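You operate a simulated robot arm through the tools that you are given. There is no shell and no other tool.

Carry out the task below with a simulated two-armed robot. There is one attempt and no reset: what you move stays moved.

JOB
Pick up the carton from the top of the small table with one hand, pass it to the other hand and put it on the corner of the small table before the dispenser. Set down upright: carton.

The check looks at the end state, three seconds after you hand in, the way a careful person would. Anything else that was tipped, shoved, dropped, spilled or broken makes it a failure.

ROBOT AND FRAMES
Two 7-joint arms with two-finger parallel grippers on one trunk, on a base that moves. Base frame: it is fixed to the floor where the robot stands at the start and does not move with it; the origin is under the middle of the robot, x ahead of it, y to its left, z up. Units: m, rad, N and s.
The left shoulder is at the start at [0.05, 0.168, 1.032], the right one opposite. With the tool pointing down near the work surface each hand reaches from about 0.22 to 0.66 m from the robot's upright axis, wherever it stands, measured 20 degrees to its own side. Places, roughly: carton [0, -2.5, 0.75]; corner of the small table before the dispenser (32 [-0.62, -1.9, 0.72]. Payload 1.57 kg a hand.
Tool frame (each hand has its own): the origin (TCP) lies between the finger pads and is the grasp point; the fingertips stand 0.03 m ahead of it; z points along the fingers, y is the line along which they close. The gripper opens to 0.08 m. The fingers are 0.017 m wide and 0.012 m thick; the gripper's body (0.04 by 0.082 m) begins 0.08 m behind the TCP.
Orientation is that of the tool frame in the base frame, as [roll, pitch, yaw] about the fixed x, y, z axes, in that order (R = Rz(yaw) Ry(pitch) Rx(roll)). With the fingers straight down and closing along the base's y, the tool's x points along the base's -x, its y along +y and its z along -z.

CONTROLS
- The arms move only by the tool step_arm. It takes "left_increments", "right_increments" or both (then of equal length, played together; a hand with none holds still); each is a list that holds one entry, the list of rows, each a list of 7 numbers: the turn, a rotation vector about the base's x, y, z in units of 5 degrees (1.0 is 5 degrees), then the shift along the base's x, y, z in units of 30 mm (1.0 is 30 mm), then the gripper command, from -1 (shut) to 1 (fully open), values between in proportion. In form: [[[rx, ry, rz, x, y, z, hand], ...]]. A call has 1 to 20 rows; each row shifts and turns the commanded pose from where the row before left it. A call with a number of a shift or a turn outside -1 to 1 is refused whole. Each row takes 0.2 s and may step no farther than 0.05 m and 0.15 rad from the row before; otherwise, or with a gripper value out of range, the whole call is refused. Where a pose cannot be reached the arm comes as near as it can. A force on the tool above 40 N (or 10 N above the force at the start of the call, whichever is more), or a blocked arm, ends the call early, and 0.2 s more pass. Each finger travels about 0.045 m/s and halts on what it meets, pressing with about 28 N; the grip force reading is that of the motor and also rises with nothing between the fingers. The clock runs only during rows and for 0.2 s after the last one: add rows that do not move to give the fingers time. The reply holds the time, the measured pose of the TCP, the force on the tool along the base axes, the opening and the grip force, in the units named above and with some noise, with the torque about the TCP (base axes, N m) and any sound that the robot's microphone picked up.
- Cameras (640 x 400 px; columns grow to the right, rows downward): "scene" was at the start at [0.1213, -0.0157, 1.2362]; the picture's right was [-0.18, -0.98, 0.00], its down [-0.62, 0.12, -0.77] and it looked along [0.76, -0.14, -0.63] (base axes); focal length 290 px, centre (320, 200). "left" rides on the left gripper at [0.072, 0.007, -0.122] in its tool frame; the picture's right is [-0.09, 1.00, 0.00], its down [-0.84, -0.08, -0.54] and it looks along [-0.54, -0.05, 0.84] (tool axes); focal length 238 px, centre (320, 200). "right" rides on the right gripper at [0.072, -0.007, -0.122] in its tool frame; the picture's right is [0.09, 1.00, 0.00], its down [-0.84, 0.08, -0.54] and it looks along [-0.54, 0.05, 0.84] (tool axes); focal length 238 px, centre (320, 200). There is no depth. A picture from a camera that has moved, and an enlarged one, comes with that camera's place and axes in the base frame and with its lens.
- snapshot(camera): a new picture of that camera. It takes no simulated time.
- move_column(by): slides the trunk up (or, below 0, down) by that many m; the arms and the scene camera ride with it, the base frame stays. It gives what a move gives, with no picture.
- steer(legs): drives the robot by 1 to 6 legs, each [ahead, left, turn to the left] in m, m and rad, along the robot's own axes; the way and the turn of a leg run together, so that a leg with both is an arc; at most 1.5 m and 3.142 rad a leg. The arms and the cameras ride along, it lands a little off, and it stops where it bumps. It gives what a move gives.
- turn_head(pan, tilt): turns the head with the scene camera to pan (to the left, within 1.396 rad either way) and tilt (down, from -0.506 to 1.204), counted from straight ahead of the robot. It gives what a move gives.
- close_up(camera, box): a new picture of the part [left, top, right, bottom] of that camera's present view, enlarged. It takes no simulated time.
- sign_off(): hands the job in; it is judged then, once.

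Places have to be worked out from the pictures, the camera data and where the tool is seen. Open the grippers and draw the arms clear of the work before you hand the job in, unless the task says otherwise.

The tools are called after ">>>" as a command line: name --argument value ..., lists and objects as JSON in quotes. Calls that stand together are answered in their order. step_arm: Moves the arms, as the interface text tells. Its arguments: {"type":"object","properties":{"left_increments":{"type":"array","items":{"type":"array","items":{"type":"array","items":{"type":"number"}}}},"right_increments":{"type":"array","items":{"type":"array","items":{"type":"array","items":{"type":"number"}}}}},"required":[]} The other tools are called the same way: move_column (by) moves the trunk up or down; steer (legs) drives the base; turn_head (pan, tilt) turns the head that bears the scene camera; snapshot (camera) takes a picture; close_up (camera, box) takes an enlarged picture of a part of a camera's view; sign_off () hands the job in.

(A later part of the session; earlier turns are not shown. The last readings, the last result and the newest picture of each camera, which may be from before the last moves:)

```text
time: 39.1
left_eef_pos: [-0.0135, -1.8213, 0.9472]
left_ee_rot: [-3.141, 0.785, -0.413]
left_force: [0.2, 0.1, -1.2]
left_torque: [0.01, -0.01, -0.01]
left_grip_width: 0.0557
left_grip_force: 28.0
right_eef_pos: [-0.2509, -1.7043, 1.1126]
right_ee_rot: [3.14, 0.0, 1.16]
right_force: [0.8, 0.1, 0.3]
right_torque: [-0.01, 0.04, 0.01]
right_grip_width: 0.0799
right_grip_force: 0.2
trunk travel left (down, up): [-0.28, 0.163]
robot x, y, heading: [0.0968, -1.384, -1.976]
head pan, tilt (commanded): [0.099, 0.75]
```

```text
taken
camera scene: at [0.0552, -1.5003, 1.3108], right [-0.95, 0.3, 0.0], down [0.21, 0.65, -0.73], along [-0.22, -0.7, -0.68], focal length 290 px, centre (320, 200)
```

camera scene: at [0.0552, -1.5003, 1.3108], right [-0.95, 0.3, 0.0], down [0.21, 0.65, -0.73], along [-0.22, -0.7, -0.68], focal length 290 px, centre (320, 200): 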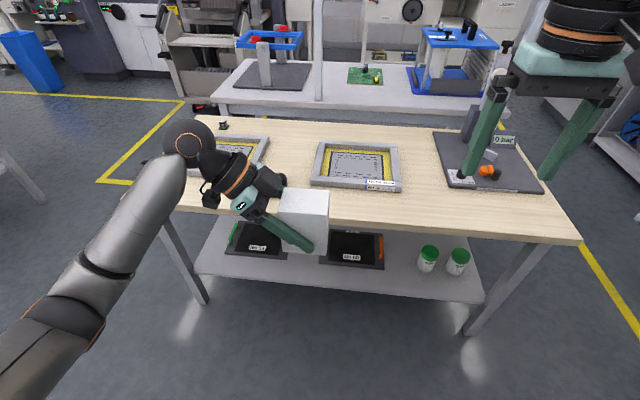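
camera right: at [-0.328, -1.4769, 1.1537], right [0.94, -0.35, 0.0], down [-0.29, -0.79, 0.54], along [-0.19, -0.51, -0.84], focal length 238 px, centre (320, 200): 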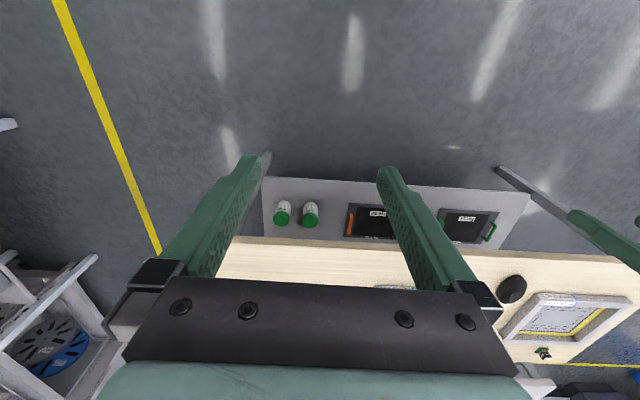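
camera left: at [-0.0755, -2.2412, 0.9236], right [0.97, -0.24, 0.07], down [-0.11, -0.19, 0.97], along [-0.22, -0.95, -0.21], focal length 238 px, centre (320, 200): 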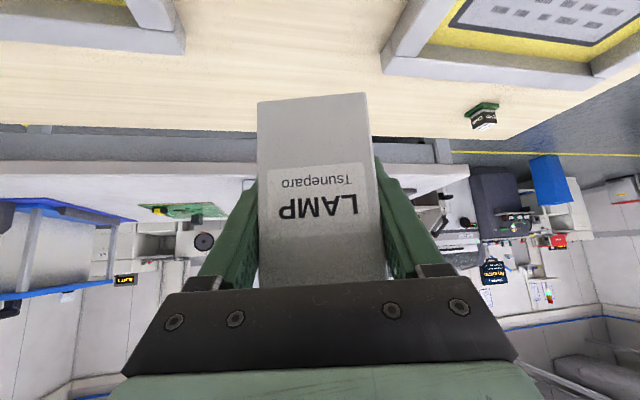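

The left hand now points to my right with the carton's top free at about z=1.004. I turn the right hand 90° about the vertical in place, so its fingers will close along the same line and its camera sits on the far side from the left hand.

>>> step_arm --right_increments '[[[0, 0, 1, 0, 0, 0, 1], [0, 0, 1, 0, 0, 0, 1], [0, 0, 1, 0, 0, 0, 1], [0, 0, 1, 0, 0, 0, 1], [0, 0, 1, 0, 0, 0, 1], [0, 0, 1, 0, 0, 0, 1], [0, 0, 1, 0, 0, 0, 1], [0, 0, 1, 0, 0, 0, 1], [0, 0, 1, 0, 0, 0, 1], [0, 0, 1, 0, 0, 0, 1], [0, 0, 1, 0, 0, 0, 1], [0, 0, 1, 0, 0, 0, 1], [0, 0, 1, 0, 0, 0, 1], [0, 0, 1, 0, 0, 0, 1], [0, 0, 1, 0, 0, 0, 1], [0, 0, 1, 0, 0, 0, 1], [0, 0, 1, 0, 0, 0, 1], [0, 0, 1, 0, 0, 0, 1], [0, 0, 0, 0, 0, 0, 1]]]' --left_increments '[[[0, 0, 0, 0, 0, 0, -1], [0, 0, 0, 0, 0, 0, -1], [0, 0, 0, 0, 0, 0, -1], [0, 0, 0, 0, 0, 0, -1], [0, 0, 0, 0, 0, 0, -1], [0, 0, 0, 0, 0, 0, -1], [0, 0, 0, 0, 0, 0, -1], [0, 0, 0, 0, 0, 0, -1], [0, 0, 0, 0, 0, 0, -1], [0, 0, 0, 0, 0, 0, -1], [0, 0, 0, 0, 0, 0, -1], [0, 0, 0, 0, 0, 0, -1], [0, 0, 0, 0, 0, 0, -1], [0, 0, 0, 0, 0, 0, -1], [0, 0, 0, 0, 0, 0, -1], [0, 0, 0, 0, 0, 0, -1], [0, 0, 0, 0, 0, 0, -1], [0, 0, 0, 0, 0, 0, -1], [0, 0, 0, 0, 0, 0, -1]]]'

>>> snapshot --camera "scene"

>>> snapshot --camera "right"

```text
time: 43.1
left_eef_pos: [-0.0135, -1.8206, 0.9464]
left_ee_rot: [-3.14, 0.784, -0.411]
left_force: [-0.1, -0.3, -0.4]
left_torque: [0.0, -0.02, 0.01]
left_grip_width: 0.0557
left_grip_force: 28.5
right_eef_pos: [-0.1186, -1.6122, 1.0764]
right_ee_rot: [-3.141, 0.001, 2.732]
right_force: [0.1, -0.2, 0.2]
right_torque: [0.0, 0.01, 0.02]
right_grip_width: 0.0801
right_grip_force: 0.1
right hand out of reach, approached as far as the arm can: row 11, 12, 13, 14, 15, 16, 17, 18
trunk travel left (down, up): [-0.28, 0.163]
robot x, y, heading: [0.0999, -1.3849, -1.981]
head pan, tilt (commanded): [0.099, 0.75]
```

```text
taken
camera scene: at [0.0552, -1.5003, 1.3108], right [-0.95, 0.3, 0.0], down [0.21, 0.65, -0.73], along [-0.22, -0.7, -0.68], focal length 290 px, centre (320, 200)
```

scene: 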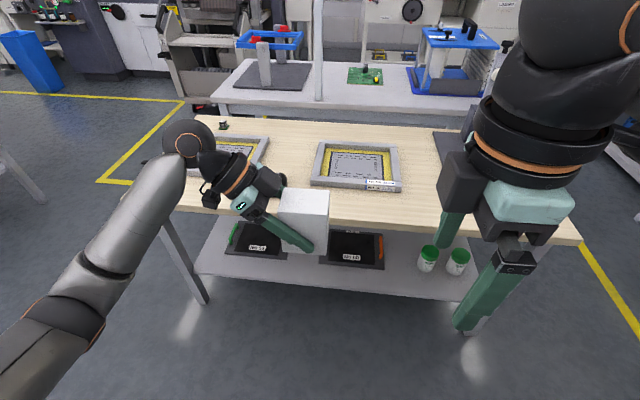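

```text
taken
camera right: at [-0.1871, -1.5905, 1.1984], right [0.31, 0.95, 0.0], down [0.8, -0.26, 0.54], along [0.52, -0.17, -0.84], focal length 238 px, centre (320, 200)
```

right: 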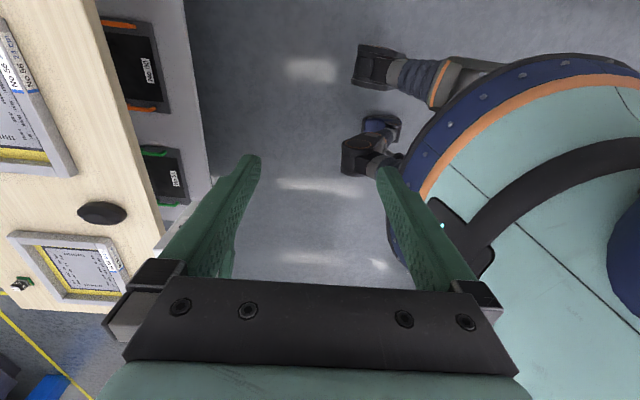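

The right arm could not hold its place with that turn at this height (it slid to about X=0.30, Y=-0.11). Lower down it should reach better, so I lower both hands by 0.12 m over the free floor and see where the right hand settles.

>>> step_arm --left_increments '[[[0, 0, 0, 0, 0, -0.8, -1], [0, 0, 0, 0, 0, -0.8, -1], [0, 0, 0, 0, 0, -0.8, -1], [0, 0, 0, 0, 0, -0.8, -1], [0, 0, 0, 0, 0, -0.8, -1], [0, 0, 0, 0, 0, 0, -1]]]' --right_increments '[[[0, 0, 0, 0, 0, -0.8, 1], [0, 0, 0, 0, 0, -0.8, 1], [0, 0, 0, 0, 0, -0.8, 1], [0, 0, 0, 0, 0, -0.8, 1], [0, 0, 0, 0, 0, -0.8, 1], [0, 0, 0, 0, 0, 0, 1]]]'

>>> snapshot --camera "scene"

```text
time: 44.5
left_eef_pos: [-0.0128, -1.8187, 0.828]
left_ee_rot: [3.141, 0.782, -0.411]
left_force: [-0.1, -0.1, -0.6]
left_torque: [-0.03, 0.02, 0.0]
left_grip_width: 0.0559
left_grip_force: 27.5
right_eef_pos: [-0.1171, -1.613, 0.9675]
right_ee_rot: [3.14, 0.001, 2.724]
right_force: [-0.2, -0.3, -0.7]
right_torque: [0.0, -0.02, -0.01]
right_grip_width: 0.0803
right_grip_force: 0.0
right hand out of reach, approached as far as the arm can: row 5
trunk travel left (down, up): [-0.28, 0.163]
robot x, y, heading: [0.0988, -1.3846, -1.977]
head pan, tilt (commanded): [0.099, 0.75]
```

```text
taken
camera scene: at [0.0552, -1.5003, 1.3108], right [-0.95, 0.3, 0.0], down [0.21, 0.65, -0.73], along [-0.22, -0.7, -0.68], focal length 290 px, centre (320, 200)
```

scene: 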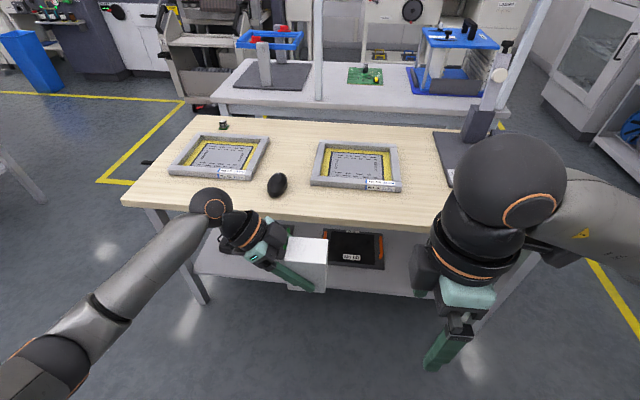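

The right wrist is near a limit when straight down with that turn; leaning it inward (like the left hand, mirrored) should be natural and keeps more room from the left hand. I tilt the right hand 30° (pointing down and to my left) while moving it a bit ahead.

>>> step_arm --right_increments '[[[-0.406, -0.914, 0, -0.2, -0.45, 0, 1], [-0.406, -0.914, 0, -0.2, -0.45, 0, 1], [-0.406, -0.914, 0, -0.2, -0.45, 0, 1], [-0.406, -0.914, 0, -0.2, -0.45, 0, 1], [-0.406, -0.914, 0, -0.2, -0.45, 0, 1], [-0.406, -0.914, 0, -0.2, -0.45, 0, 1], [0, 0, 0, 0, 0, 0, 1]]]'

>>> snapshot --camera "scene"

```text
time: 46.1
left_eef_pos: [-0.0124, -1.8181, 0.8276]
left_ee_rot: [3.14, 0.783, -0.412]
left_force: [-0.5, -0.4, -1.4]
left_torque: [0.0, -0.02, 0.0]
left_grip_width: 0.0559
left_grip_force: 28.0
right_eef_pos: [-0.1178, -1.6035, 0.9762]
right_ee_rot: [3.139, 0.089, 2.723]
right_force: [-0.2, 0.3, -0.3]
right_torque: [0.01, -0.02, -0.01]
right_grip_width: 0.0799
right_grip_force: 0.0
right hand out of reach, approached as far as the arm can: row 1, 2, 3, 4, 5, 6
trunk travel left (down, up): [-0.28, 0.163]
robot x, y, heading: [0.101, -1.3832, -1.984]
head pan, tilt (commanded): [0.099, 0.75]
```

```text
taken
camera scene: at [0.0552, -1.5003, 1.3108], right [-0.95, 0.3, 0.0], down [0.21, 0.65, -0.73], along [-0.22, -0.7, -0.68], focal length 290 px, centre (320, 200)
```

scene: 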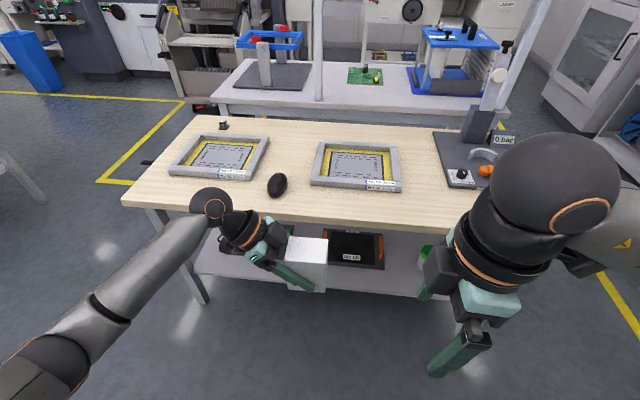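

The right arm is stuck against a joint limit in that branch. I turn it back to its natural heading and out to the right; then I will tilt first and turn afterwards, as worked with the left arm.

>>> step_arm --right_increments '[[[0, 0, -1, -0.257, -0.17, 0.05, 1], [0, 0, -1, -0.257, -0.17, 0.05, 1], [0, 0, -1, -0.257, -0.17, 0.05, 1], [0, 0, -1, -0.257, -0.17, 0.05, 1], [0, 0, -1, -0.257, -0.17, 0.05, 1], [0, 0, -1, -0.257, -0.17, 0.05, 1], [0, 0, -1, -0.257, -0.17, 0.05, 1], [0, 0, -1, -0.257, -0.17, 0.05, 1], [0, 0, -1, -0.257, -0.17, 0.05, 1], [0, 0, -1, -0.257, -0.17, 0.05, 1], [0, 0, -1, -0.257, -0.17, 0.05, 1], [0, 0, -1, -0.257, -0.17, 0.05, 1], [0, 0, -1, -0.257, -0.17, 0.05, 1], [0, 0, -1, -0.257, -0.17, 0.05, 1], [0, 0, -1, -0.257, -0.17, 0.05, 1], [0, 0, -1, -0.257, -0.17, 0.05, 1], [0, 0, -1, -0.257, -0.17, 0.05, 1], [0, 0, -1, -0.257, -0.17, 0.05, 1], [0, 0, 0, 0, 0, 0, 1]]]'

>>> snapshot --camera "scene"

```text
time: 50.1
left_eef_pos: [-0.0115, -1.8186, 0.8278]
left_ee_rot: [-3.141, 0.784, -0.412]
left_force: [0.9, -0.1, -0.8]
left_torque: [0.02, 0.01, 0.03]
left_grip_width: 0.0558
left_grip_force: 27.9
right_eef_pos: [-0.2562, -1.6953, 1.003]
right_ee_rot: [3.139, 0.088, 1.15]
right_force: [0.3, 0.6, -0.4]
right_torque: [-0.02, 0.0, 0.04]
right_grip_width: 0.0799
right_grip_force: 0.1
trunk travel left (down, up): [-0.28, 0.163]
robot x, y, heading: [0.0997, -1.3809, -1.983]
head pan, tilt (commanded): [0.099, 0.75]
```

```text
taken
camera scene: at [0.0552, -1.5003, 1.3108], right [-0.95, 0.3, 0.0], down [0.21, 0.65, -0.73], along [-0.22, -0.7, -0.68], focal length 290 px, centre (320, 200)
```

scene: 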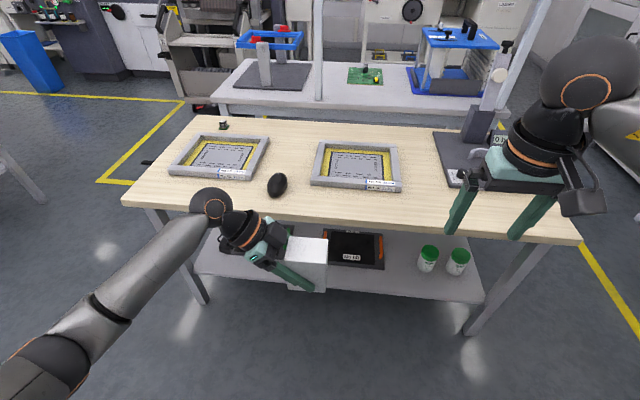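

Back in the natural posture. Now I tilt the right hand 40° forward while moving it a bit ahead and to the right.

>>> step_arm --right_increments '[[[-0.913, 0.408, 0, -0.357, -0.3, 0, 1], [-0.913, 0.408, 0, -0.357, -0.3, 0, 1], [-0.913, 0.408, 0, -0.357, -0.3, 0, 1], [-0.913, 0.408, 0, -0.357, -0.3, 0, 1], [-0.913, 0.408, 0, -0.357, -0.3, 0, 1], [-0.913, 0.408, 0, -0.357, -0.3, 0, 1], [-0.913, 0.408, 0, -0.357, -0.3, 0, 1], [-0.913, 0.408, 0, -0.357, -0.3, 0, 1], [0, 0, 0, 0, 0, 0, 1]]]'

>>> snapshot --camera "scene"

```text
time: 52.1
left_eef_pos: [-0.0125, -1.8191, 0.8279]
left_ee_rot: [3.141, 0.784, -0.412]
left_force: [1.0, 0.0, -1.1]
left_torque: [0.0, -0.02, 0.01]
left_grip_width: 0.0558
left_grip_force: 28.4
right_eef_pos: [-0.3407, -1.768, 1.0035]
right_ee_rot: [3.141, 0.79, 1.151]
right_force: [-0.7, 0.2, -0.3]
right_torque: [-0.01, 0.03, 0.02]
right_grip_width: 0.08
right_grip_force: 0.1
trunk travel left (down, up): [-0.28, 0.163]
robot x, y, heading: [0.0986, -1.3846, -1.977]
head pan, tilt (commanded): [0.099, 0.75]
```

```text
taken
camera scene: at [0.0552, -1.5003, 1.3108], right [-0.95, 0.3, 0.0], down [0.21, 0.65, -0.73], along [-0.22, -0.7, -0.68], focal length 290 px, centre (320, 200)
```

scene: 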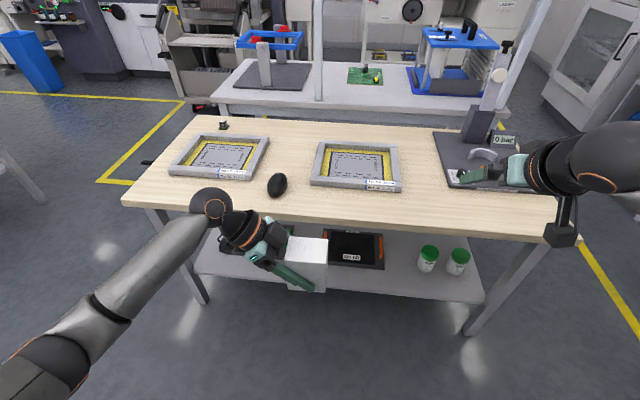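

The 45° forward tilt is reached. Now I yaw the right hand 90° to the left while drawing it toward X≈0.45, Y≈-0.15.

>>> step_arm --right_increments '[[[0, 0, 1, 0.226, 0.056, -0.04, 1], [0, 0, 1, 0.226, 0.056, -0.04, 1], [0, 0, 1, 0.226, 0.056, -0.04, 1], [0, 0, 1, 0.226, 0.056, -0.04, 1], [0, 0, 1, 0.226, 0.056, -0.04, 1], [0, 0, 1, 0.226, 0.056, -0.04, 1], [0, 0, 1, 0.226, 0.056, -0.04, 1], [0, 0, 1, 0.226, 0.056, -0.04, 1], [0, 0, 1, 0.226, 0.056, -0.04, 1], [0, 0, 1, 0.226, 0.056, -0.04, 1], [0, 0, 1, 0.226, 0.056, -0.04, 1], [0, 0, 1, 0.226, 0.056, -0.04, 1], [0, 0, 1, 0.226, 0.056, -0.04, 1], [0, 0, 1, 0.226, 0.056, -0.04, 1], [0, 0, 1, 0.226, 0.056, -0.04, 1], [0, 0, 1, 0.226, 0.056, -0.04, 1], [0, 0, 1, 0.226, 0.056, -0.04, 1], [0, 0, 1, 0.226, 0.056, -0.04, 1], [0, 0, 0, 0, 0, 0, 1]]]'

>>> snapshot --camera "scene"

```text
time: 56.1
left_eef_pos: [-0.0128, -1.8187, 0.8289]
left_ee_rot: [3.14, 0.784, -0.412]
left_force: [0.0, -0.4, -1.3]
left_torque: [0.01, 0.02, 0.02]
left_grip_width: 0.0559
left_grip_force: 27.4
right_eef_pos: [-0.1762, -1.718, 0.9759]
right_ee_rot: [-3.125, 0.779, 2.195]
right_force: [0.1, -0.2, 0.3]
right_torque: [-0.03, -0.01, -0.03]
right_grip_width: 0.0801
right_grip_force: 0.1
right hand out of reach, approached as far as the arm can: row 9, 10, 11, 12, 13, 14, 15, 16, 17, 18
trunk travel left (down, up): [-0.28, 0.163]
robot x, y, heading: [0.1022, -1.3866, -1.977]
head pan, tilt (commanded): [0.099, 0.75]
```

```text
taken
camera scene: at [0.0553, -1.5003, 1.3108], right [-0.95, 0.3, 0.0], down [0.21, 0.65, -0.73], along [-0.22, -0.7, -0.68], focal length 290 px, centre (320, 200)
```

scene: 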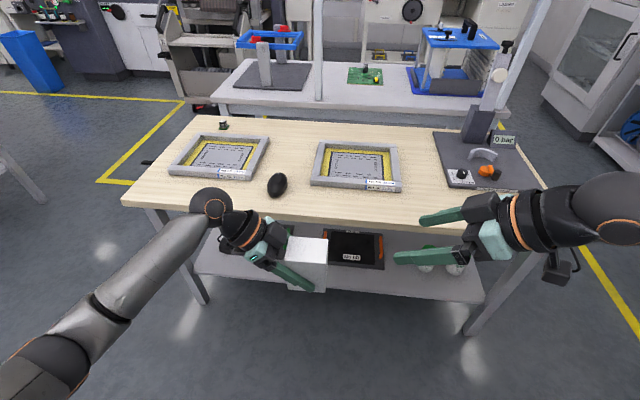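

The right hand's turn stops at about 59° to the left. I turn the left hand another 35° to the right instead, so that the two hands face each other along one line.

>>> step_arm --left_increments '[[[0, 0, -1, 0, 0, 0, -1], [0, 0, -1, 0, 0, 0, -1], [0, 0, -1, 0, 0, 0, -1], [0, 0, -1, 0, 0, 0, -1], [0, 0, -1, 0, 0, 0, -1], [0, 0, -1, 0, 0, 0, -1], [0, 0, -1, 0, 0, 0, -1], [0, 0, 0, 0, 0, 0, -1]]]'

>>> snapshot --camera "scene"

```text
time: 57.9
left_eef_pos: [-0.0118, -1.8202, 0.8276]
left_ee_rot: [3.141, 0.784, -1.025]
left_force: [-0.3, -0.2, -1.5]
left_torque: [0.0, 0.01, 0.05]
left_grip_width: 0.056
left_grip_force: 28.3
right_eef_pos: [-0.1754, -1.7179, 0.975]
right_ee_rot: [-3.123, 0.779, 2.194]
right_force: [0.1, -0.2, 0.0]
right_torque: [-0.01, 0.03, 0.01]
right_grip_width: 0.08
right_grip_force: 0.0
trunk travel left (down, up): [-0.28, 0.163]
robot x, y, heading: [0.0995, -1.3877, -1.978]
head pan, tilt (commanded): [0.099, 0.75]
```

```text
taken
camera scene: at [0.0552, -1.5003, 1.3108], right [-0.95, 0.3, 0.0], down [0.21, 0.65, -0.73], along [-0.22, -0.7, -0.68], focal length 290 px, centre (320, 200)
```

scene: 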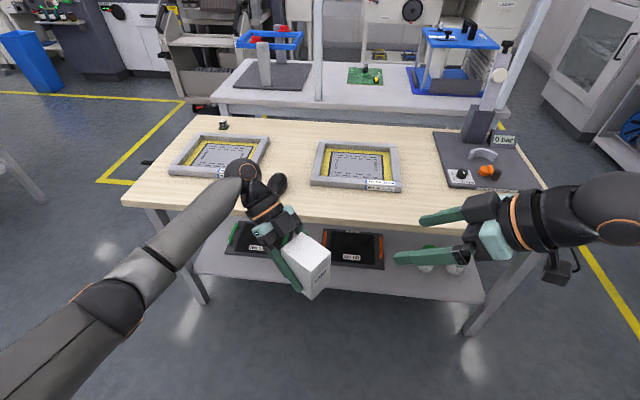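

Left turned easily and the carton is still firm. I fine-turn both hands (left to yaw -1.105, right to 2.037, facing each other) and bring the right hand to a pre-grasp 0.12 m back from the carton's upper edge.

>>> step_arm --left_increments '[[[0, 0, -0.46, 0, 0, 0, -1], [0, 0, -0.46, 0, 0, 0, -1], [0, 0, 0, 0, 0, 0, -1], [0, 0, 0, 0, 0, 0, -1], [0, 0, 0, 0, 0, 0, -1], [0, 0, 0, 0, 0, 0, -1], [0, 0, 0, 0, 0, 0, -1]]]' --right_increments '[[[0.04, -0.06, -0.83, 0, 0, 0, 1], [0.04, -0.06, -0.83, 0, 0, 0, 1], [0, 0, 0, 0.963, -0.057, -0.15, 1], [0, 0, 0, 0.963, -0.057, -0.15, 1], [0, 0, 0, 0.963, -0.057, -0.15, 1], [0, 0, 0, 0.963, -0.057, -0.15, 1], [0, 0, 0, 0, 0, 0, 1]]]'

>>> snapshot --camera "scene"

>>> snapshot --camera "right"

```text
time: 59.5
left_eef_pos: [-0.0137, -1.8192, 0.8291]
left_ee_rot: [-3.14, 0.783, -1.104]
left_force: [0.4, -0.1, -1.8]
left_torque: [0.0, 0.01, 0.04]
left_grip_width: 0.0556
left_grip_force: 28.4
right_eef_pos: [-0.0604, -1.7246, 0.9579]
right_ee_rot: [3.139, 0.777, 2.035]
right_force: [-0.3, 0.3, -0.6]
right_torque: [0.03, -0.04, 0.02]
right_grip_width: 0.0801
right_grip_force: 0.0
trunk travel left (down, up): [-0.28, 0.163]
robot x, y, heading: [0.0993, -1.3855, -1.977]
head pan, tilt (commanded): [0.099, 0.75]
```

```text
taken
camera scene: at [0.0552, -1.5003, 1.3108], right [-0.95, 0.3, 0.0], down [0.21, 0.65, -0.73], along [-0.22, -0.7, -0.68], focal length 290 px, centre (320, 200)
```

scene: 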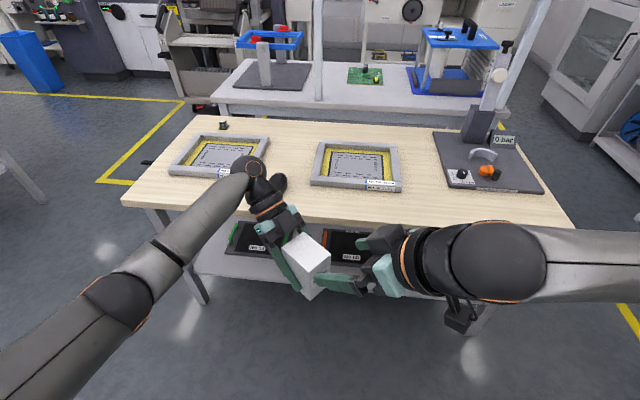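

```text
taken
camera right: at [-0.128, -1.6042, 0.9931], right [0.86, 0.51, -0.06], down [0.16, -0.16, 0.97], along [0.48, -0.85, -0.22], focal length 238 px, centre (320, 200)
```

right: 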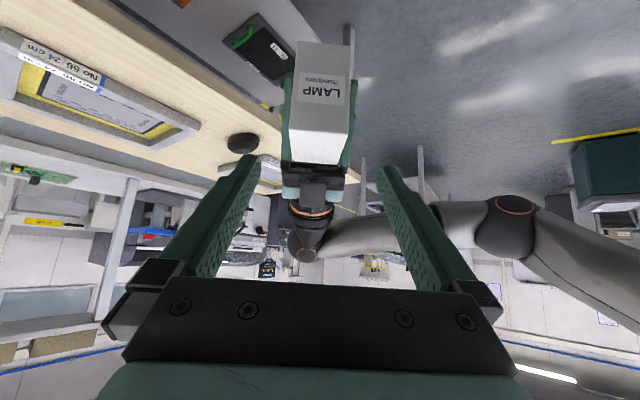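

The right camera sees the carton nearly centred between its fingers, with the left gripper behind it. I enlarge both views to fix the offsets before going in.

>>> close_up --camera "right" --box '[265, 30, 375, 210]'

>>> close_up --camera "scene" --box '[240, 180, 420, 310]'

>>> snapshot --camera "left"

```text
2.22 times, centred on (320, 120) of right
camera zoom: at [-0.128, -1.6042, 0.9931], right [0.86, 0.51, -0.06], down [0.16, -0.16, 0.97], along [0.48, -0.85, -0.22], focal length 530 px, centre (320, 378)
```

zoom: 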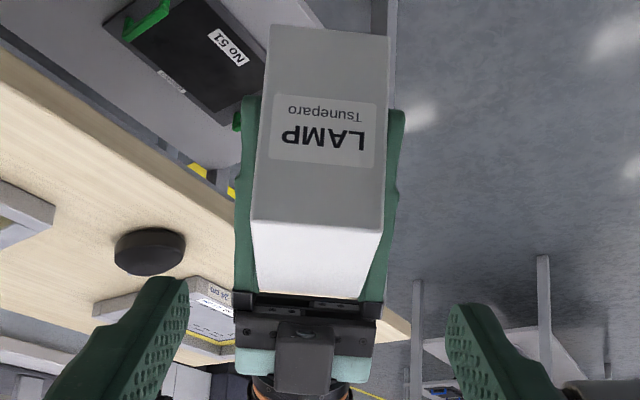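

```text
3.08 times, centred on (330, 245) of scene
camera zoom: at [0.0552, -1.5003, 1.3108], right [-0.95, 0.3, 0.0], down [0.21, 0.65, -0.73], along [-0.22, -0.7, -0.68], focal length 893 px, centre (289, 62)
```

zoom: 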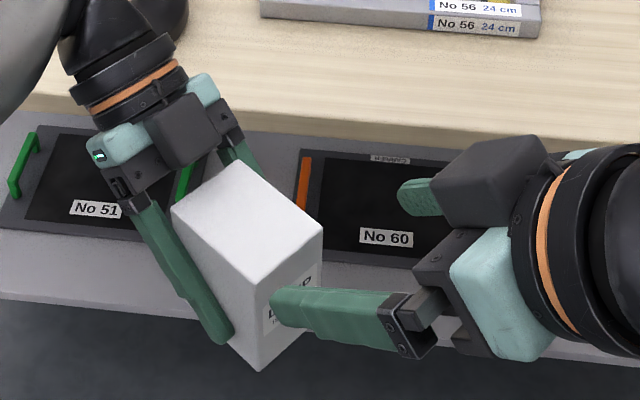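

```text
taken
camera left: at [0.0431, -1.9456, 0.8632], right [-0.92, -0.39, 0.07], down [-0.03, 0.22, 0.97], along [-0.4, 0.89, -0.21], focal length 238 px, centre (320, 200)
```

left: 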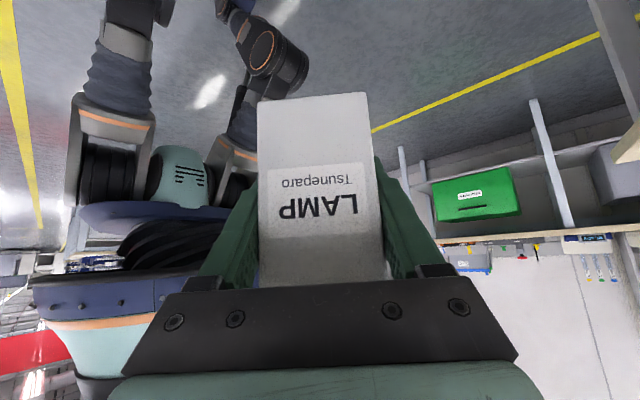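

The carton is 3 mm off the right hand's centre line and its near face about 0.046 m beyond the left TCP. I approach along the right hand's finger axis, first 60% of the way, with the 3 mm correction.

>>> step_arm --right_increments '[[[0, 0, 0, 0.225, -0.495, -0.559, 1], [0, 0, 0, 0.225, -0.495, -0.559, 1], [0, 0, 0, 0.225, -0.495, -0.559, 1], [0, 0, 0, 0, 0, 0, 1]]]'

>>> snapshot --camera "right"

>>> close_up --camera "scene" --box '[240, 180, 420, 310]'

```text
time: 60.5
left_eef_pos: [-0.0125, -1.8195, 0.8288]
left_ee_rot: [3.141, 0.783, -1.103]
left_force: [0.6, 0.8, -1.3]
left_torque: [0.0, -0.01, 0.01]
left_grip_width: 0.0556
left_grip_force: 28.2
right_eef_pos: [-0.0393, -1.7683, 0.9056]
right_ee_rot: [3.14, 0.778, 2.035]
right_force: [-0.9, 0.3, -0.9]
right_torque: [0.02, 0.05, 0.0]
right_grip_width: 0.0798
right_grip_force: 0.1
trunk travel left (down, up): [-0.28, 0.163]
robot x, y, heading: [0.1012, -1.387, -1.978]
head pan, tilt (commanded): [0.099, 0.75]
```

```text
taken
camera right: at [-0.1069, -1.6492, 0.943], right [0.86, 0.51, -0.06], down [0.17, -0.16, 0.97], along [0.48, -0.85, -0.22], focal length 238 px, centre (320, 200)
```

right: 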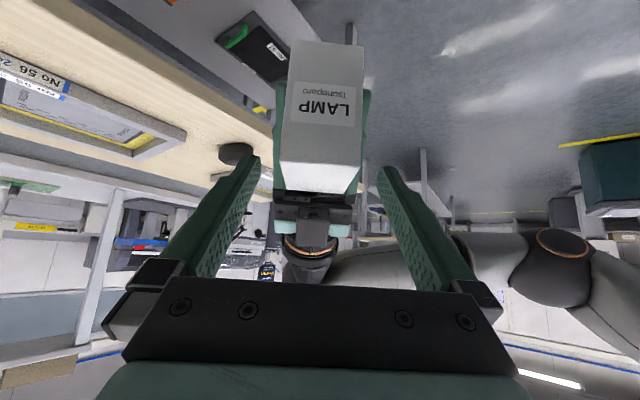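

```text
3.08 times, centred on (330, 245) of scene
camera zoom: at [0.0552, -1.5003, 1.3108], right [-0.95, 0.3, 0.0], down [0.21, 0.65, -0.73], along [-0.22, -0.7, -0.68], focal length 893 px, centre (289, 62)
```

zoom: 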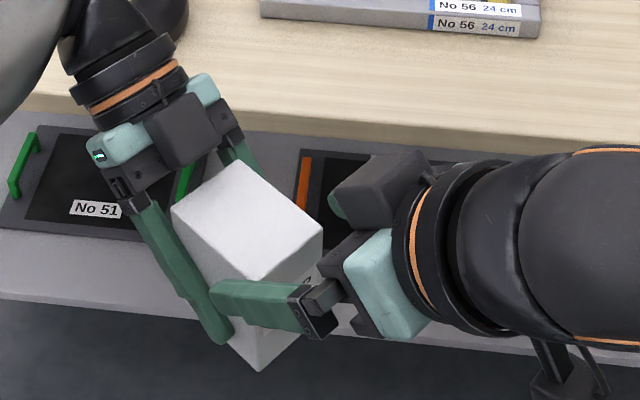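

The approach is straight and centred with no contact. I go the remaining 45 mm to the grasp point.

>>> step_arm --right_increments '[[[0, 0, 0, 0.141, -0.34, -0.35, 1], [0, 0, 0, 0.141, -0.34, -0.35, 1], [0, 0, 0, 0.141, -0.34, -0.35, 1], [0, 0, 0, 0, 0, 0, 1]]]'

>>> snapshot --camera "right"

>>> close_up --camera "scene" --box '[240, 180, 420, 310]'

```text
time: 61.5
left_eef_pos: [-0.0128, -1.8201, 0.828]
left_ee_rot: [-3.141, 0.784, -1.104]
left_force: [-0.3, -0.1, -1.2]
left_torque: [-0.02, -0.01, 0.01]
left_grip_width: 0.0555
left_grip_force: 28.6
right_eef_pos: [-0.0272, -1.8002, 0.8752]
right_ee_rot: [3.141, 0.778, 2.035]
right_force: [0.1, -0.6, 0.2]
right_torque: [-0.03, -0.06, 0.0]
right_grip_width: 0.0801
right_grip_force: 0.0
trunk travel left (down, up): [-0.28, 0.163]
robot x, y, heading: [0.0985, -1.386, -1.978]
head pan, tilt (commanded): [0.099, 0.75]
```

```text
taken
camera right: at [-0.0958, -1.68, 0.9116], right [0.86, 0.51, -0.06], down [0.17, -0.16, 0.97], along [0.48, -0.85, -0.22], focal length 238 px, centre (320, 200)
```

right: 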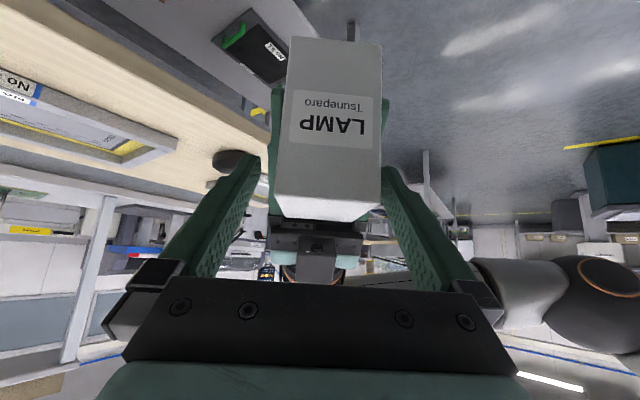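

```text
3.08 times, centred on (330, 245) of scene
camera zoom: at [0.0552, -1.5003, 1.3108], right [-0.95, 0.3, 0.0], down [0.21, 0.65, -0.73], along [-0.22, -0.7, -0.68], focal length 893 px, centre (289, 62)
```

zoom: 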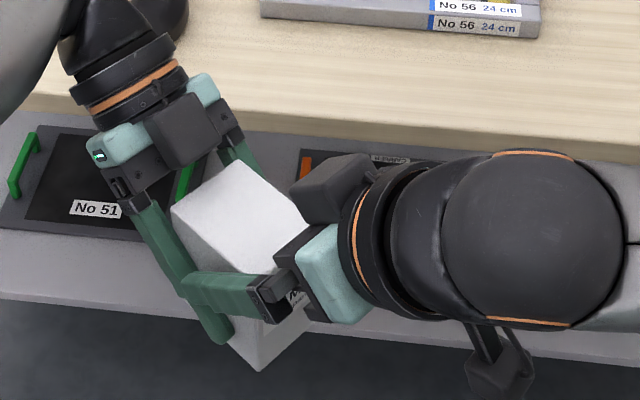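

Both hands overlap the carton with about 1 cm between the two sets of fingers. I enlarge the right view to check the side clearance before closing.

>>> close_up --camera "right" --box '[230, 60, 420, 270]'

```text
1.90 times, centred on (325, 165) of right
camera zoom: at [-0.0958, -1.68, 0.9116], right [0.86, 0.51, -0.06], down [0.17, -0.16, 0.97], along [0.48, -0.85, -0.22], focal length 454 px, centre (310, 267)
```

zoom: 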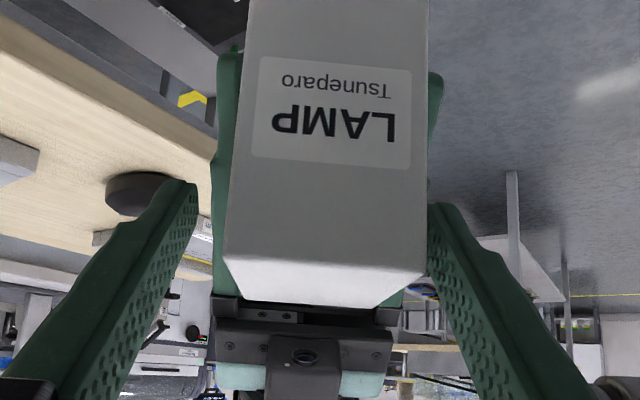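

The carton lies about 2 mm to the right hand's +y side, so I correct that and close the right gripper while the left keeps hold.

>>> step_arm --right_increments '[[[0, 0, 0, 0.06, 0.03, 0, 1], [0, 0, 0, 0, 0, 0, -1], [0, 0, 0, 0, 0, 0, -1], [0, 0, 0, 0, 0, 0, -1], [0, 0, 0, 0, 0, 0, -1], [0, 0, 0, 0, 0, 0, -1]]]' --left_increments '[[[0, 0, 0, 0, 0, 0, -1], [0, 0, 0, 0, 0, 0, -1], [0, 0, 0, 0, 0, 0, -1], [0, 0, 0, 0, 0, 0, -1], [0, 0, 0, 0, 0, 0, -1], [0, 0, 0, 0, 0, 0, -1]]]'

>>> snapshot --camera "right"

>>> close_up --camera "scene" --box '[240, 180, 420, 310]'

```text
time: 62.9
left_eef_pos: [-0.0126, -1.8202, 0.827]
left_ee_rot: [3.141, 0.784, -1.102]
left_force: [-2.7, -2.3, -0.4]
left_torque: [0.1, -0.2, 0.07]
left_grip_width: 0.0557
left_grip_force: 28.1
right_eef_pos: [-0.0241, -1.7985, 0.8747]
right_ee_rot: [3.14, 0.778, 2.037]
right_force: [3.5, 1.5, -0.4]
right_torque: [-0.07, 0.03, 0.02]
right_grip_width: 0.0557
right_grip_force: 28.5
trunk travel left (down, up): [-0.28, 0.163]
robot x, y, heading: [0.0999, -1.3831, -1.982]
head pan, tilt (commanded): [0.099, 0.75]
```

```text
taken
camera right: at [-0.0933, -1.6783, 0.9116], right [0.86, 0.51, -0.06], down [0.17, -0.16, 0.97], along [0.48, -0.85, -0.22], focal length 238 px, centre (320, 200)
```

right: 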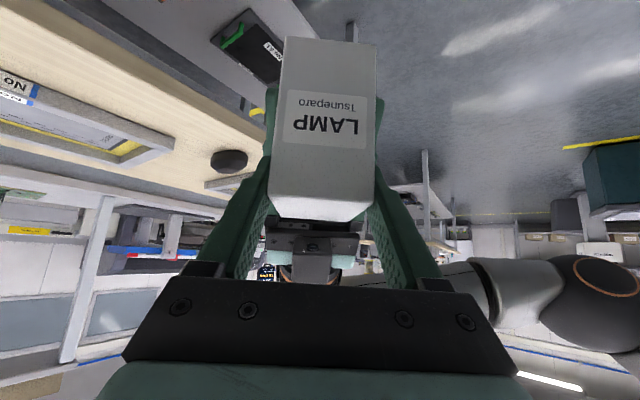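

```text
3.08 times, centred on (330, 245) of scene
camera zoom: at [0.0552, -1.5003, 1.3108], right [-0.95, 0.3, 0.0], down [0.21, 0.65, -0.73], along [-0.22, -0.7, -0.68], focal length 893 px, centre (289, 62)
```

zoom: 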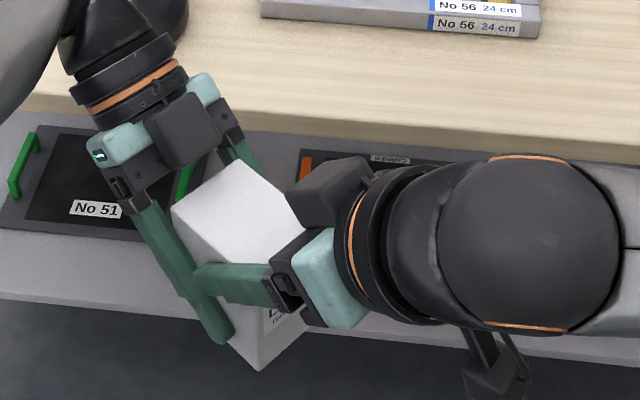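

Both hands hold the carton at 0.0557 m with only a few newtons between them. I open the left gripper and hold still.

>>> step_arm --left_increments '[[[0, 0, 0, 0, 0, 0, 0.4], [0, 0, 0, 0, 0, 0, 1], [0, 0, 0, 0, 0, 0, 1], [0, 0, 0, 0, 0, 0, 1], [0, 0, 0, 0, 0, 0, 1]]]' --right_increments '[[[0, 0, 0, 0, 0, 0, -1], [0, 0, 0, 0, 0, 0, -1], [0, 0, 0, 0, 0, 0, -1], [0, 0, 0, 0, 0, 0, -1], [0, 0, 0, 0, 0, 0, -1]]]'

>>> snapshot --camera "right"

>>> snapshot --camera "left"

```text
time: 64.1
left_eef_pos: [-0.0134, -1.8198, 0.8274]
left_ee_rot: [-3.139, 0.783, -1.103]
left_force: [0.2, 0.2, -0.2]
left_torque: [0.01, 0.01, 0.02]
left_grip_width: 0.08
left_grip_force: 0.0
right_eef_pos: [-0.0254, -1.7983, 0.8756]
right_ee_rot: [3.141, 0.779, 2.035]
right_force: [-0.4, -0.1, -0.3]
right_torque: [-0.01, 0.03, 0.01]
right_grip_width: 0.0555
right_grip_force: 27.9
trunk travel left (down, up): [-0.28, 0.163]
robot x, y, heading: [0.1019, -1.3864, -1.98]
head pan, tilt (commanded): [0.099, 0.75]
```

```text
taken
camera right: at [-0.0936, -1.6785, 0.9116], right [0.86, 0.51, -0.06], down [0.17, -0.16, 0.97], along [0.48, -0.85, -0.22], focal length 238 px, centre (320, 200)
```

right: 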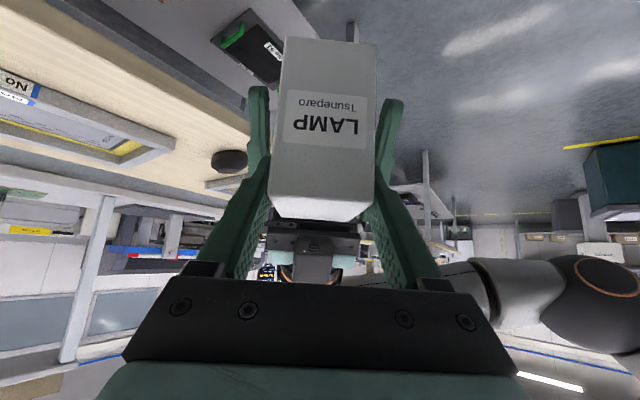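

```text
taken
camera left: at [0.0432, -1.9456, 0.8632], right [-0.92, -0.39, 0.07], down [-0.03, 0.22, 0.97], along [-0.4, 0.89, -0.21], focal length 238 px, centre (320, 200)
```

left: 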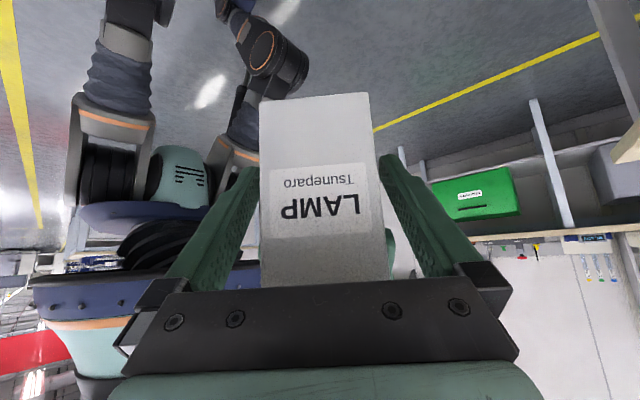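

The left fingers are clear on both sides and the right hand holds the carton alone. I draw the left hand straight back along its own finger axis.

>>> step_arm --left_increments '[[[0, 0, 0, 0.16, -0.316, 0.353, 1], [0, 0, 0, 0.212, -0.421, 0.471, 1], [0, 0, 0, 0.212, -0.421, 0.471, 1], [0, 0, 0, 0.212, -0.421, 0.471, 1], [0, 0, 0, 0.212, -0.421, 0.471, 1], [0, 0, 0, 0.212, -0.421, 0.471, 1], [0, 0, 0, 0.212, -0.421, 0.471, 1], [0, 0, 0, 0, 0, 0, 1]]]' --right_increments '[[[0, 0, 0, 0, 0, 0, -1], [0, 0, 0, 0, 0, 0, -1], [0, 0, 0, 0, 0, 0, -1], [0, 0, 0, 0, 0, 0, -1], [0, 0, 0, 0, 0, 0, -1], [0, 0, 0, 0, 0, 0, -1], [0, 0, 0, 0, 0, 0, -1], [0, 0, 0, 0, 0, 0, -1]]]'

>>> snapshot --camera "scene"

>>> snapshot --camera "left"

```text
time: 65.9
left_eef_pos: [0.0301, -1.9065, 0.9239]
left_ee_rot: [3.141, 0.784, -1.103]
left_force: [-0.1, -0.1, -0.5]
left_torque: [0.05, -0.02, -0.02]
left_grip_width: 0.0801
left_grip_force: 0.0
right_eef_pos: [-0.0247, -1.7979, 0.876]
right_ee_rot: [3.141, 0.78, 2.035]
right_force: [0.2, 0.8, -0.4]
right_torque: [0.01, -0.01, -0.01]
right_grip_width: 0.0556
right_grip_force: 28.0
trunk travel left (down, up): [-0.28, 0.163]
robot x, y, heading: [0.1004, -1.3865, -1.978]
head pan, tilt (commanded): [0.099, 0.75]
```

```text
taken
camera scene: at [0.0552, -1.5003, 1.3108], right [-0.95, 0.3, 0.0], down [0.21, 0.65, -0.73], along [-0.22, -0.7, -0.68], focal length 290 px, centre (320, 200)
```

scene: 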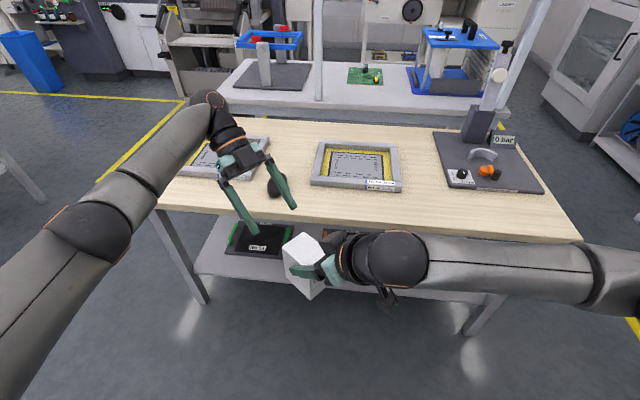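

```text
taken
camera left: at [0.0872, -2.0311, 0.9589], right [-0.92, -0.39, 0.07], down [-0.02, 0.22, 0.97], along [-0.4, 0.89, -0.21], focal length 238 px, centre (320, 200)
```

left: 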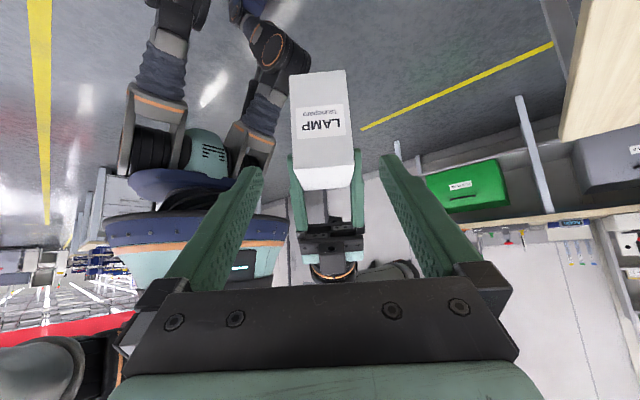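

The hand-over worked: the right hand alone holds the carton upright. Now I move the left hand up and out to the left, turning it back to a natural posture, while the right holds still.

>>> step_arm --left_increments '[[[0, 0, 0.5, 0.4, -0.1, 0.5, 1], [0, 0, 1, 0.4, -0.1, 0.4, 1], [0, 0, 1, 0.3, -0.05, 0.3, 1], [0, 0, 1, 0.3, -0.05, 0.3, 1], [0, 0, 1, 0.3, -0.05, 0.3, 1], [0, 0, 1, 0.2, -0.033, 0.167, 1], [0, 0, 1, 0.2, -0.033, 0.167, 1], [0, 0, 1, 0.2, -0.033, 0.167, 1], [0, 0, 1, 0.2, -0.033, 0.167, 1], [0, 0, 1, 0.2, -0.033, 0.167, 1], [0, 0, 1, 0.2, -0.033, 0.167, 1], [0, 0, 1, 0.2, -0.033, 0.167, 1], [0, 0, 1, 0.2, -0.033, 0.167, 1], [0, 0, 1, 0.2, -0.033, 0.167, 1], [0, 0, 1, 0.2, -0.033, 0.167, 1], [0, 0, 1, 0.2, -0.033, 0.167, 1], [0, 0, 1, 0.2, -0.033, 0.167, 1], [0, 0, 1, 0.2, -0.033, 0.167, 1], [0, 0, 0, 0, 0, 0, 1]]]' --right_increments '[[[0, 0, 0, 0, 0, 0, -1], [0, 0, 0, 0, 0, 0, -1], [0, 0, 0, 0, 0, 0, -1], [0, 0, 0, 0, 0, 0, -1], [0, 0, 0, 0, 0, 0, -1], [0, 0, 0, 0, 0, 0, -1], [0, 0, 0, 0, 0, 0, -1], [0, 0, 0, 0, 0, 0, -1], [0, 0, 0, 0, 0, 0, -1], [0, 0, 0, 0, 0, 0, -1], [0, 0, 0, 0, 0, 0, -1], [0, 0, 0, 0, 0, 0, -1], [0, 0, 0, 0, 0, 0, -1], [0, 0, 0, 0, 0, 0, -1], [0, 0, 0, 0, 0, 0, -1], [0, 0, 0, 0, 0, 0, -1], [0, 0, 0, 0, 0, 0, -1], [0, 0, 0, 0, 0, 0, -1], [0, 0, 0, 0, 0, 0, -1]]]'

>>> snapshot --camera "scene"

```text
time: 69.9
left_eef_pos: [0.159, -1.9297, 1.0413]
left_ee_rot: [-3.142, 0.786, 0.424]
left_force: [0.5, 0.8, 0.2]
left_torque: [-0.02, -0.05, -0.02]
left_grip_width: 0.0797
left_grip_force: 0.0
right_eef_pos: [-0.0254, -1.7983, 0.8756]
right_ee_rot: [3.141, 0.779, 2.034]
right_force: [0.4, 0.2, 0.0]
right_torque: [0.01, -0.04, 0.01]
right_grip_width: 0.0554
right_grip_force: 27.9
trunk travel left (down, up): [-0.28, 0.163]
robot x, y, heading: [0.0997, -1.3831, -1.975]
head pan, tilt (commanded): [0.099, 0.75]
```

```text
taken
camera scene: at [0.0552, -1.5003, 1.3108], right [-0.95, 0.3, 0.0], down [0.21, 0.65, -0.73], along [-0.22, -0.7, -0.68], focal length 290 px, centre (320, 200)
```

scene: 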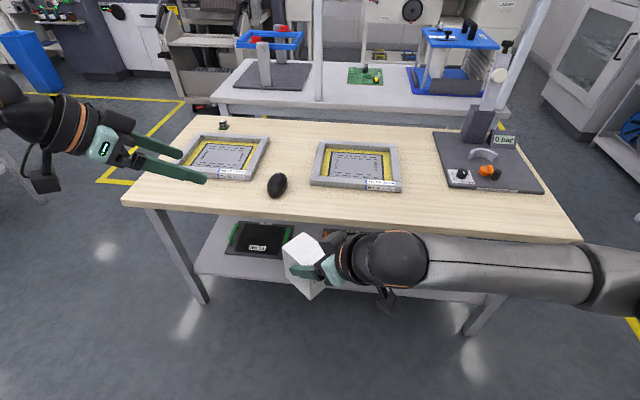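

Left hand is clear. Now I raise the right hand with the carton and turn it to face the table squarely, out to my right side (X≈0.5, Y≈-0.2).

>>> step_arm --right_increments '[[[0, 0, -0.913, -0.78, 0.103, 0.303, -1], [0, 0, -0.913, -0.78, 0.103, 0.303, -1], [0, 0, -0.913, -0.78, 0.103, 0.303, -1], [0, 0, -0.913, -0.78, 0.103, 0.303, -1], [0, 0, -0.913, -0.78, 0.103, 0.303, -1], [0, 0, -0.913, -0.78, 0.103, 0.303, -1], [0, 0, -0.913, -0.78, 0.103, 0.303, -1], [0, 0, -0.913, -0.78, 0.103, 0.303, -1], [0, 0, -0.913, -0.78, 0.103, 0.303, -1], [0, 0, -0.913, -0.78, 0.103, 0.303, -1], [0, 0, -0.913, -0.78, 0.103, 0.303, -1], [0, 0, 0, 0, 0, 0, -1]]]'

>>> snapshot --camera "scene"

>>> snapshot --camera "right"

```text
time: 72.5
left_eef_pos: [0.16, -1.9295, 1.0419]
left_ee_rot: [3.142, 0.783, 0.424]
left_force: [-0.6, -0.7, 0.2]
left_torque: [-0.01, -0.04, 0.02]
left_grip_width: 0.0801
left_grip_force: 0.0
right_eef_pos: [-0.2821, -1.7638, 0.9766]
right_ee_rot: [3.139, 0.778, 1.159]
right_force: [0.2, 0.5, -1.6]
right_torque: [0.02, 0.0, -0.01]
right_grip_width: 0.0555
right_grip_force: 28.5
trunk travel left (down, up): [-0.28, 0.163]
robot x, y, heading: [0.0993, -1.3869, -1.98]
head pan, tilt (commanded): [0.099, 0.75]
```

```text
taken
camera scene: at [0.0552, -1.5003, 1.3108], right [-0.95, 0.3, 0.0], down [0.21, 0.65, -0.73], along [-0.22, -0.7, -0.68], focal length 290 px, centre (320, 200)
```

scene: 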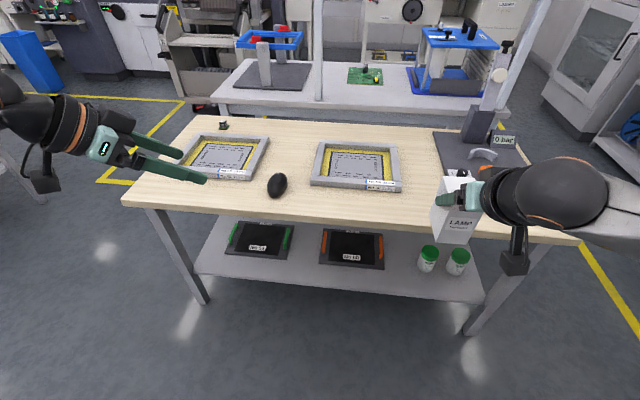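

```text
taken
camera right: at [-0.2348, -1.636, 1.0112], right [0.94, -0.34, -0.06], down [-0.02, -0.23, 0.97], along [-0.35, -0.91, -0.22], focal length 238 px, centre (320, 200)
```

right: 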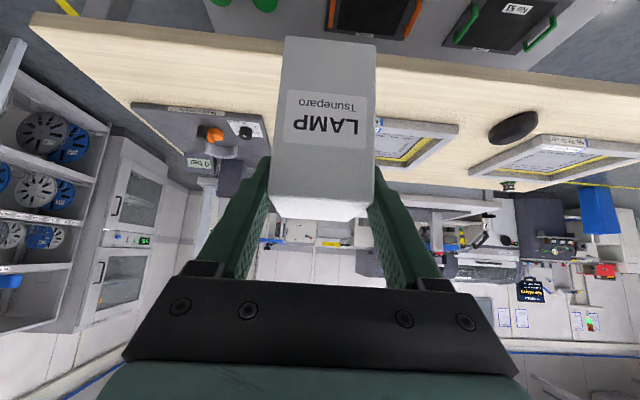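

The carton hangs upright in the right hand, facing the table. I drive 0.21 m ahead and 0.27 m to the right so that the spot before the dispenser (about [-0.634, -1.895]) comes under the right hand; the carton's bottom stays at z≈0.89.

>>> steer --legs '[[0.21, -0.27, 0]]'

>>> turn_head --pan -0.35 --tilt 0.85

>>> snapshot --camera "scene"

>>> snapshot --camera "right"

```text
time: 75.5
left_eef_pos: [-0.1723, -2.0134, 1.042]
left_ee_rot: [3.142, 0.784, 0.423]
left_force: [0.0, -0.2, 0.5]
left_torque: [0.0, 0.01, 0.01]
left_grip_width: 0.0799
left_grip_force: 0.1
right_eef_pos: [-0.615, -1.8502, 0.9766]
right_ee_rot: [-3.141, 0.778, 1.158]
right_force: [-0.5, 0.2, -1.1]
right_torque: [0.03, 0.03, -0.01]
right_grip_width: 0.0557
right_grip_force: 28.2
trunk travel left (down, up): [-0.28, 0.163]
robot x, y, heading: [-0.2305, -1.4666, -1.977]
head pan, tilt (commanded): [0.099, 0.75]
```

```text
time: 76.4
left_eef_pos: [-0.1726, -2.0133, 1.0428]
left_ee_rot: [-3.141, 0.782, 0.423]
left_force: [0.7, -1.2, 0.8]
left_torque: [0.0, -0.01, -0.01]
left_grip_width: 0.0801
left_grip_force: 0.1
right_eef_pos: [-0.6156, -1.8489, 0.9755]
right_ee_rot: [-3.14, 0.779, 1.158]
right_force: [0.5, -0.1, -1.2]
right_torque: [0.0, 0.0, 0.0]
right_grip_width: 0.0558
right_grip_force: 27.6
trunk travel left (down, up): [-0.28, 0.163]
robot x, y, heading: [-0.2353, -1.4645, -1.979]
head pan, tilt (commanded): [-0.351, 0.85]
```

```text
taken
camera scene: at [-0.3065, -1.5629, 1.3028], right [-0.73, 0.69, 0.0], down [0.52, 0.55, -0.66], along [-0.45, -0.48, -0.75], focal length 290 px, centre (320, 200)
```

scene: 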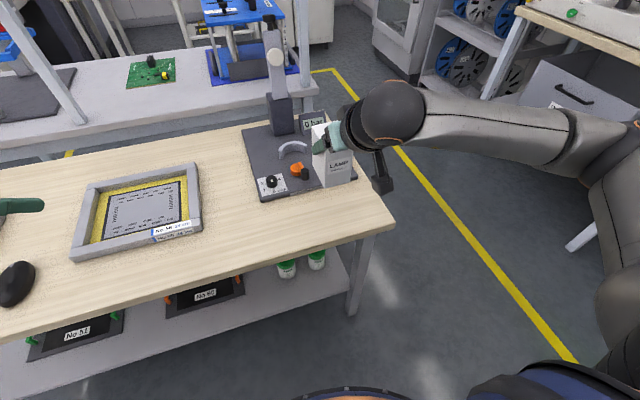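

```text
taken
camera right: at [-0.5675, -1.7209, 1.0109], right [0.94, -0.34, -0.06], down [-0.02, -0.23, 0.97], along [-0.34, -0.91, -0.22], focal length 238 px, centre (320, 200)
```

right: 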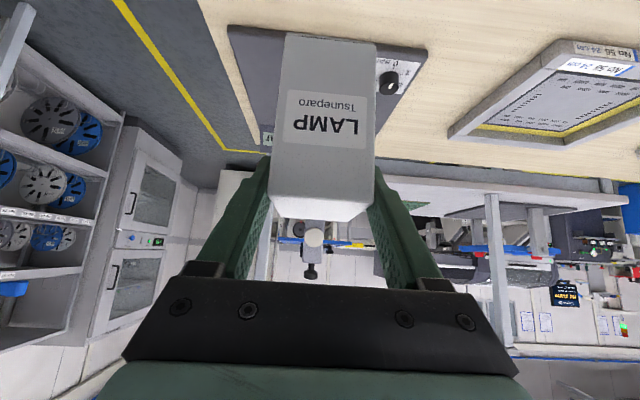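

I enlarge the corner area before the dispenser to fix the set-down point.

>>> close_up --camera "scene" --box '[220, 110, 410, 250]'

```text
2.86 times, centred on (315, 180) of scene
camera zoom: at [-0.3065, -1.5629, 1.3028], right [-0.73, 0.69, 0.0], down [0.52, 0.55, -0.66], along [-0.45, -0.48, -0.75], focal length 829 px, centre (334, 257)
```

zoom: 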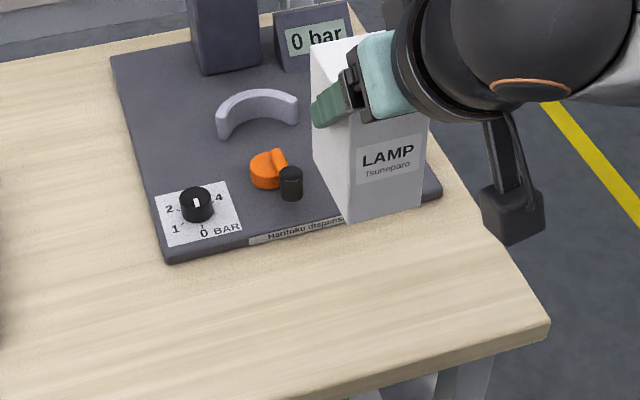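

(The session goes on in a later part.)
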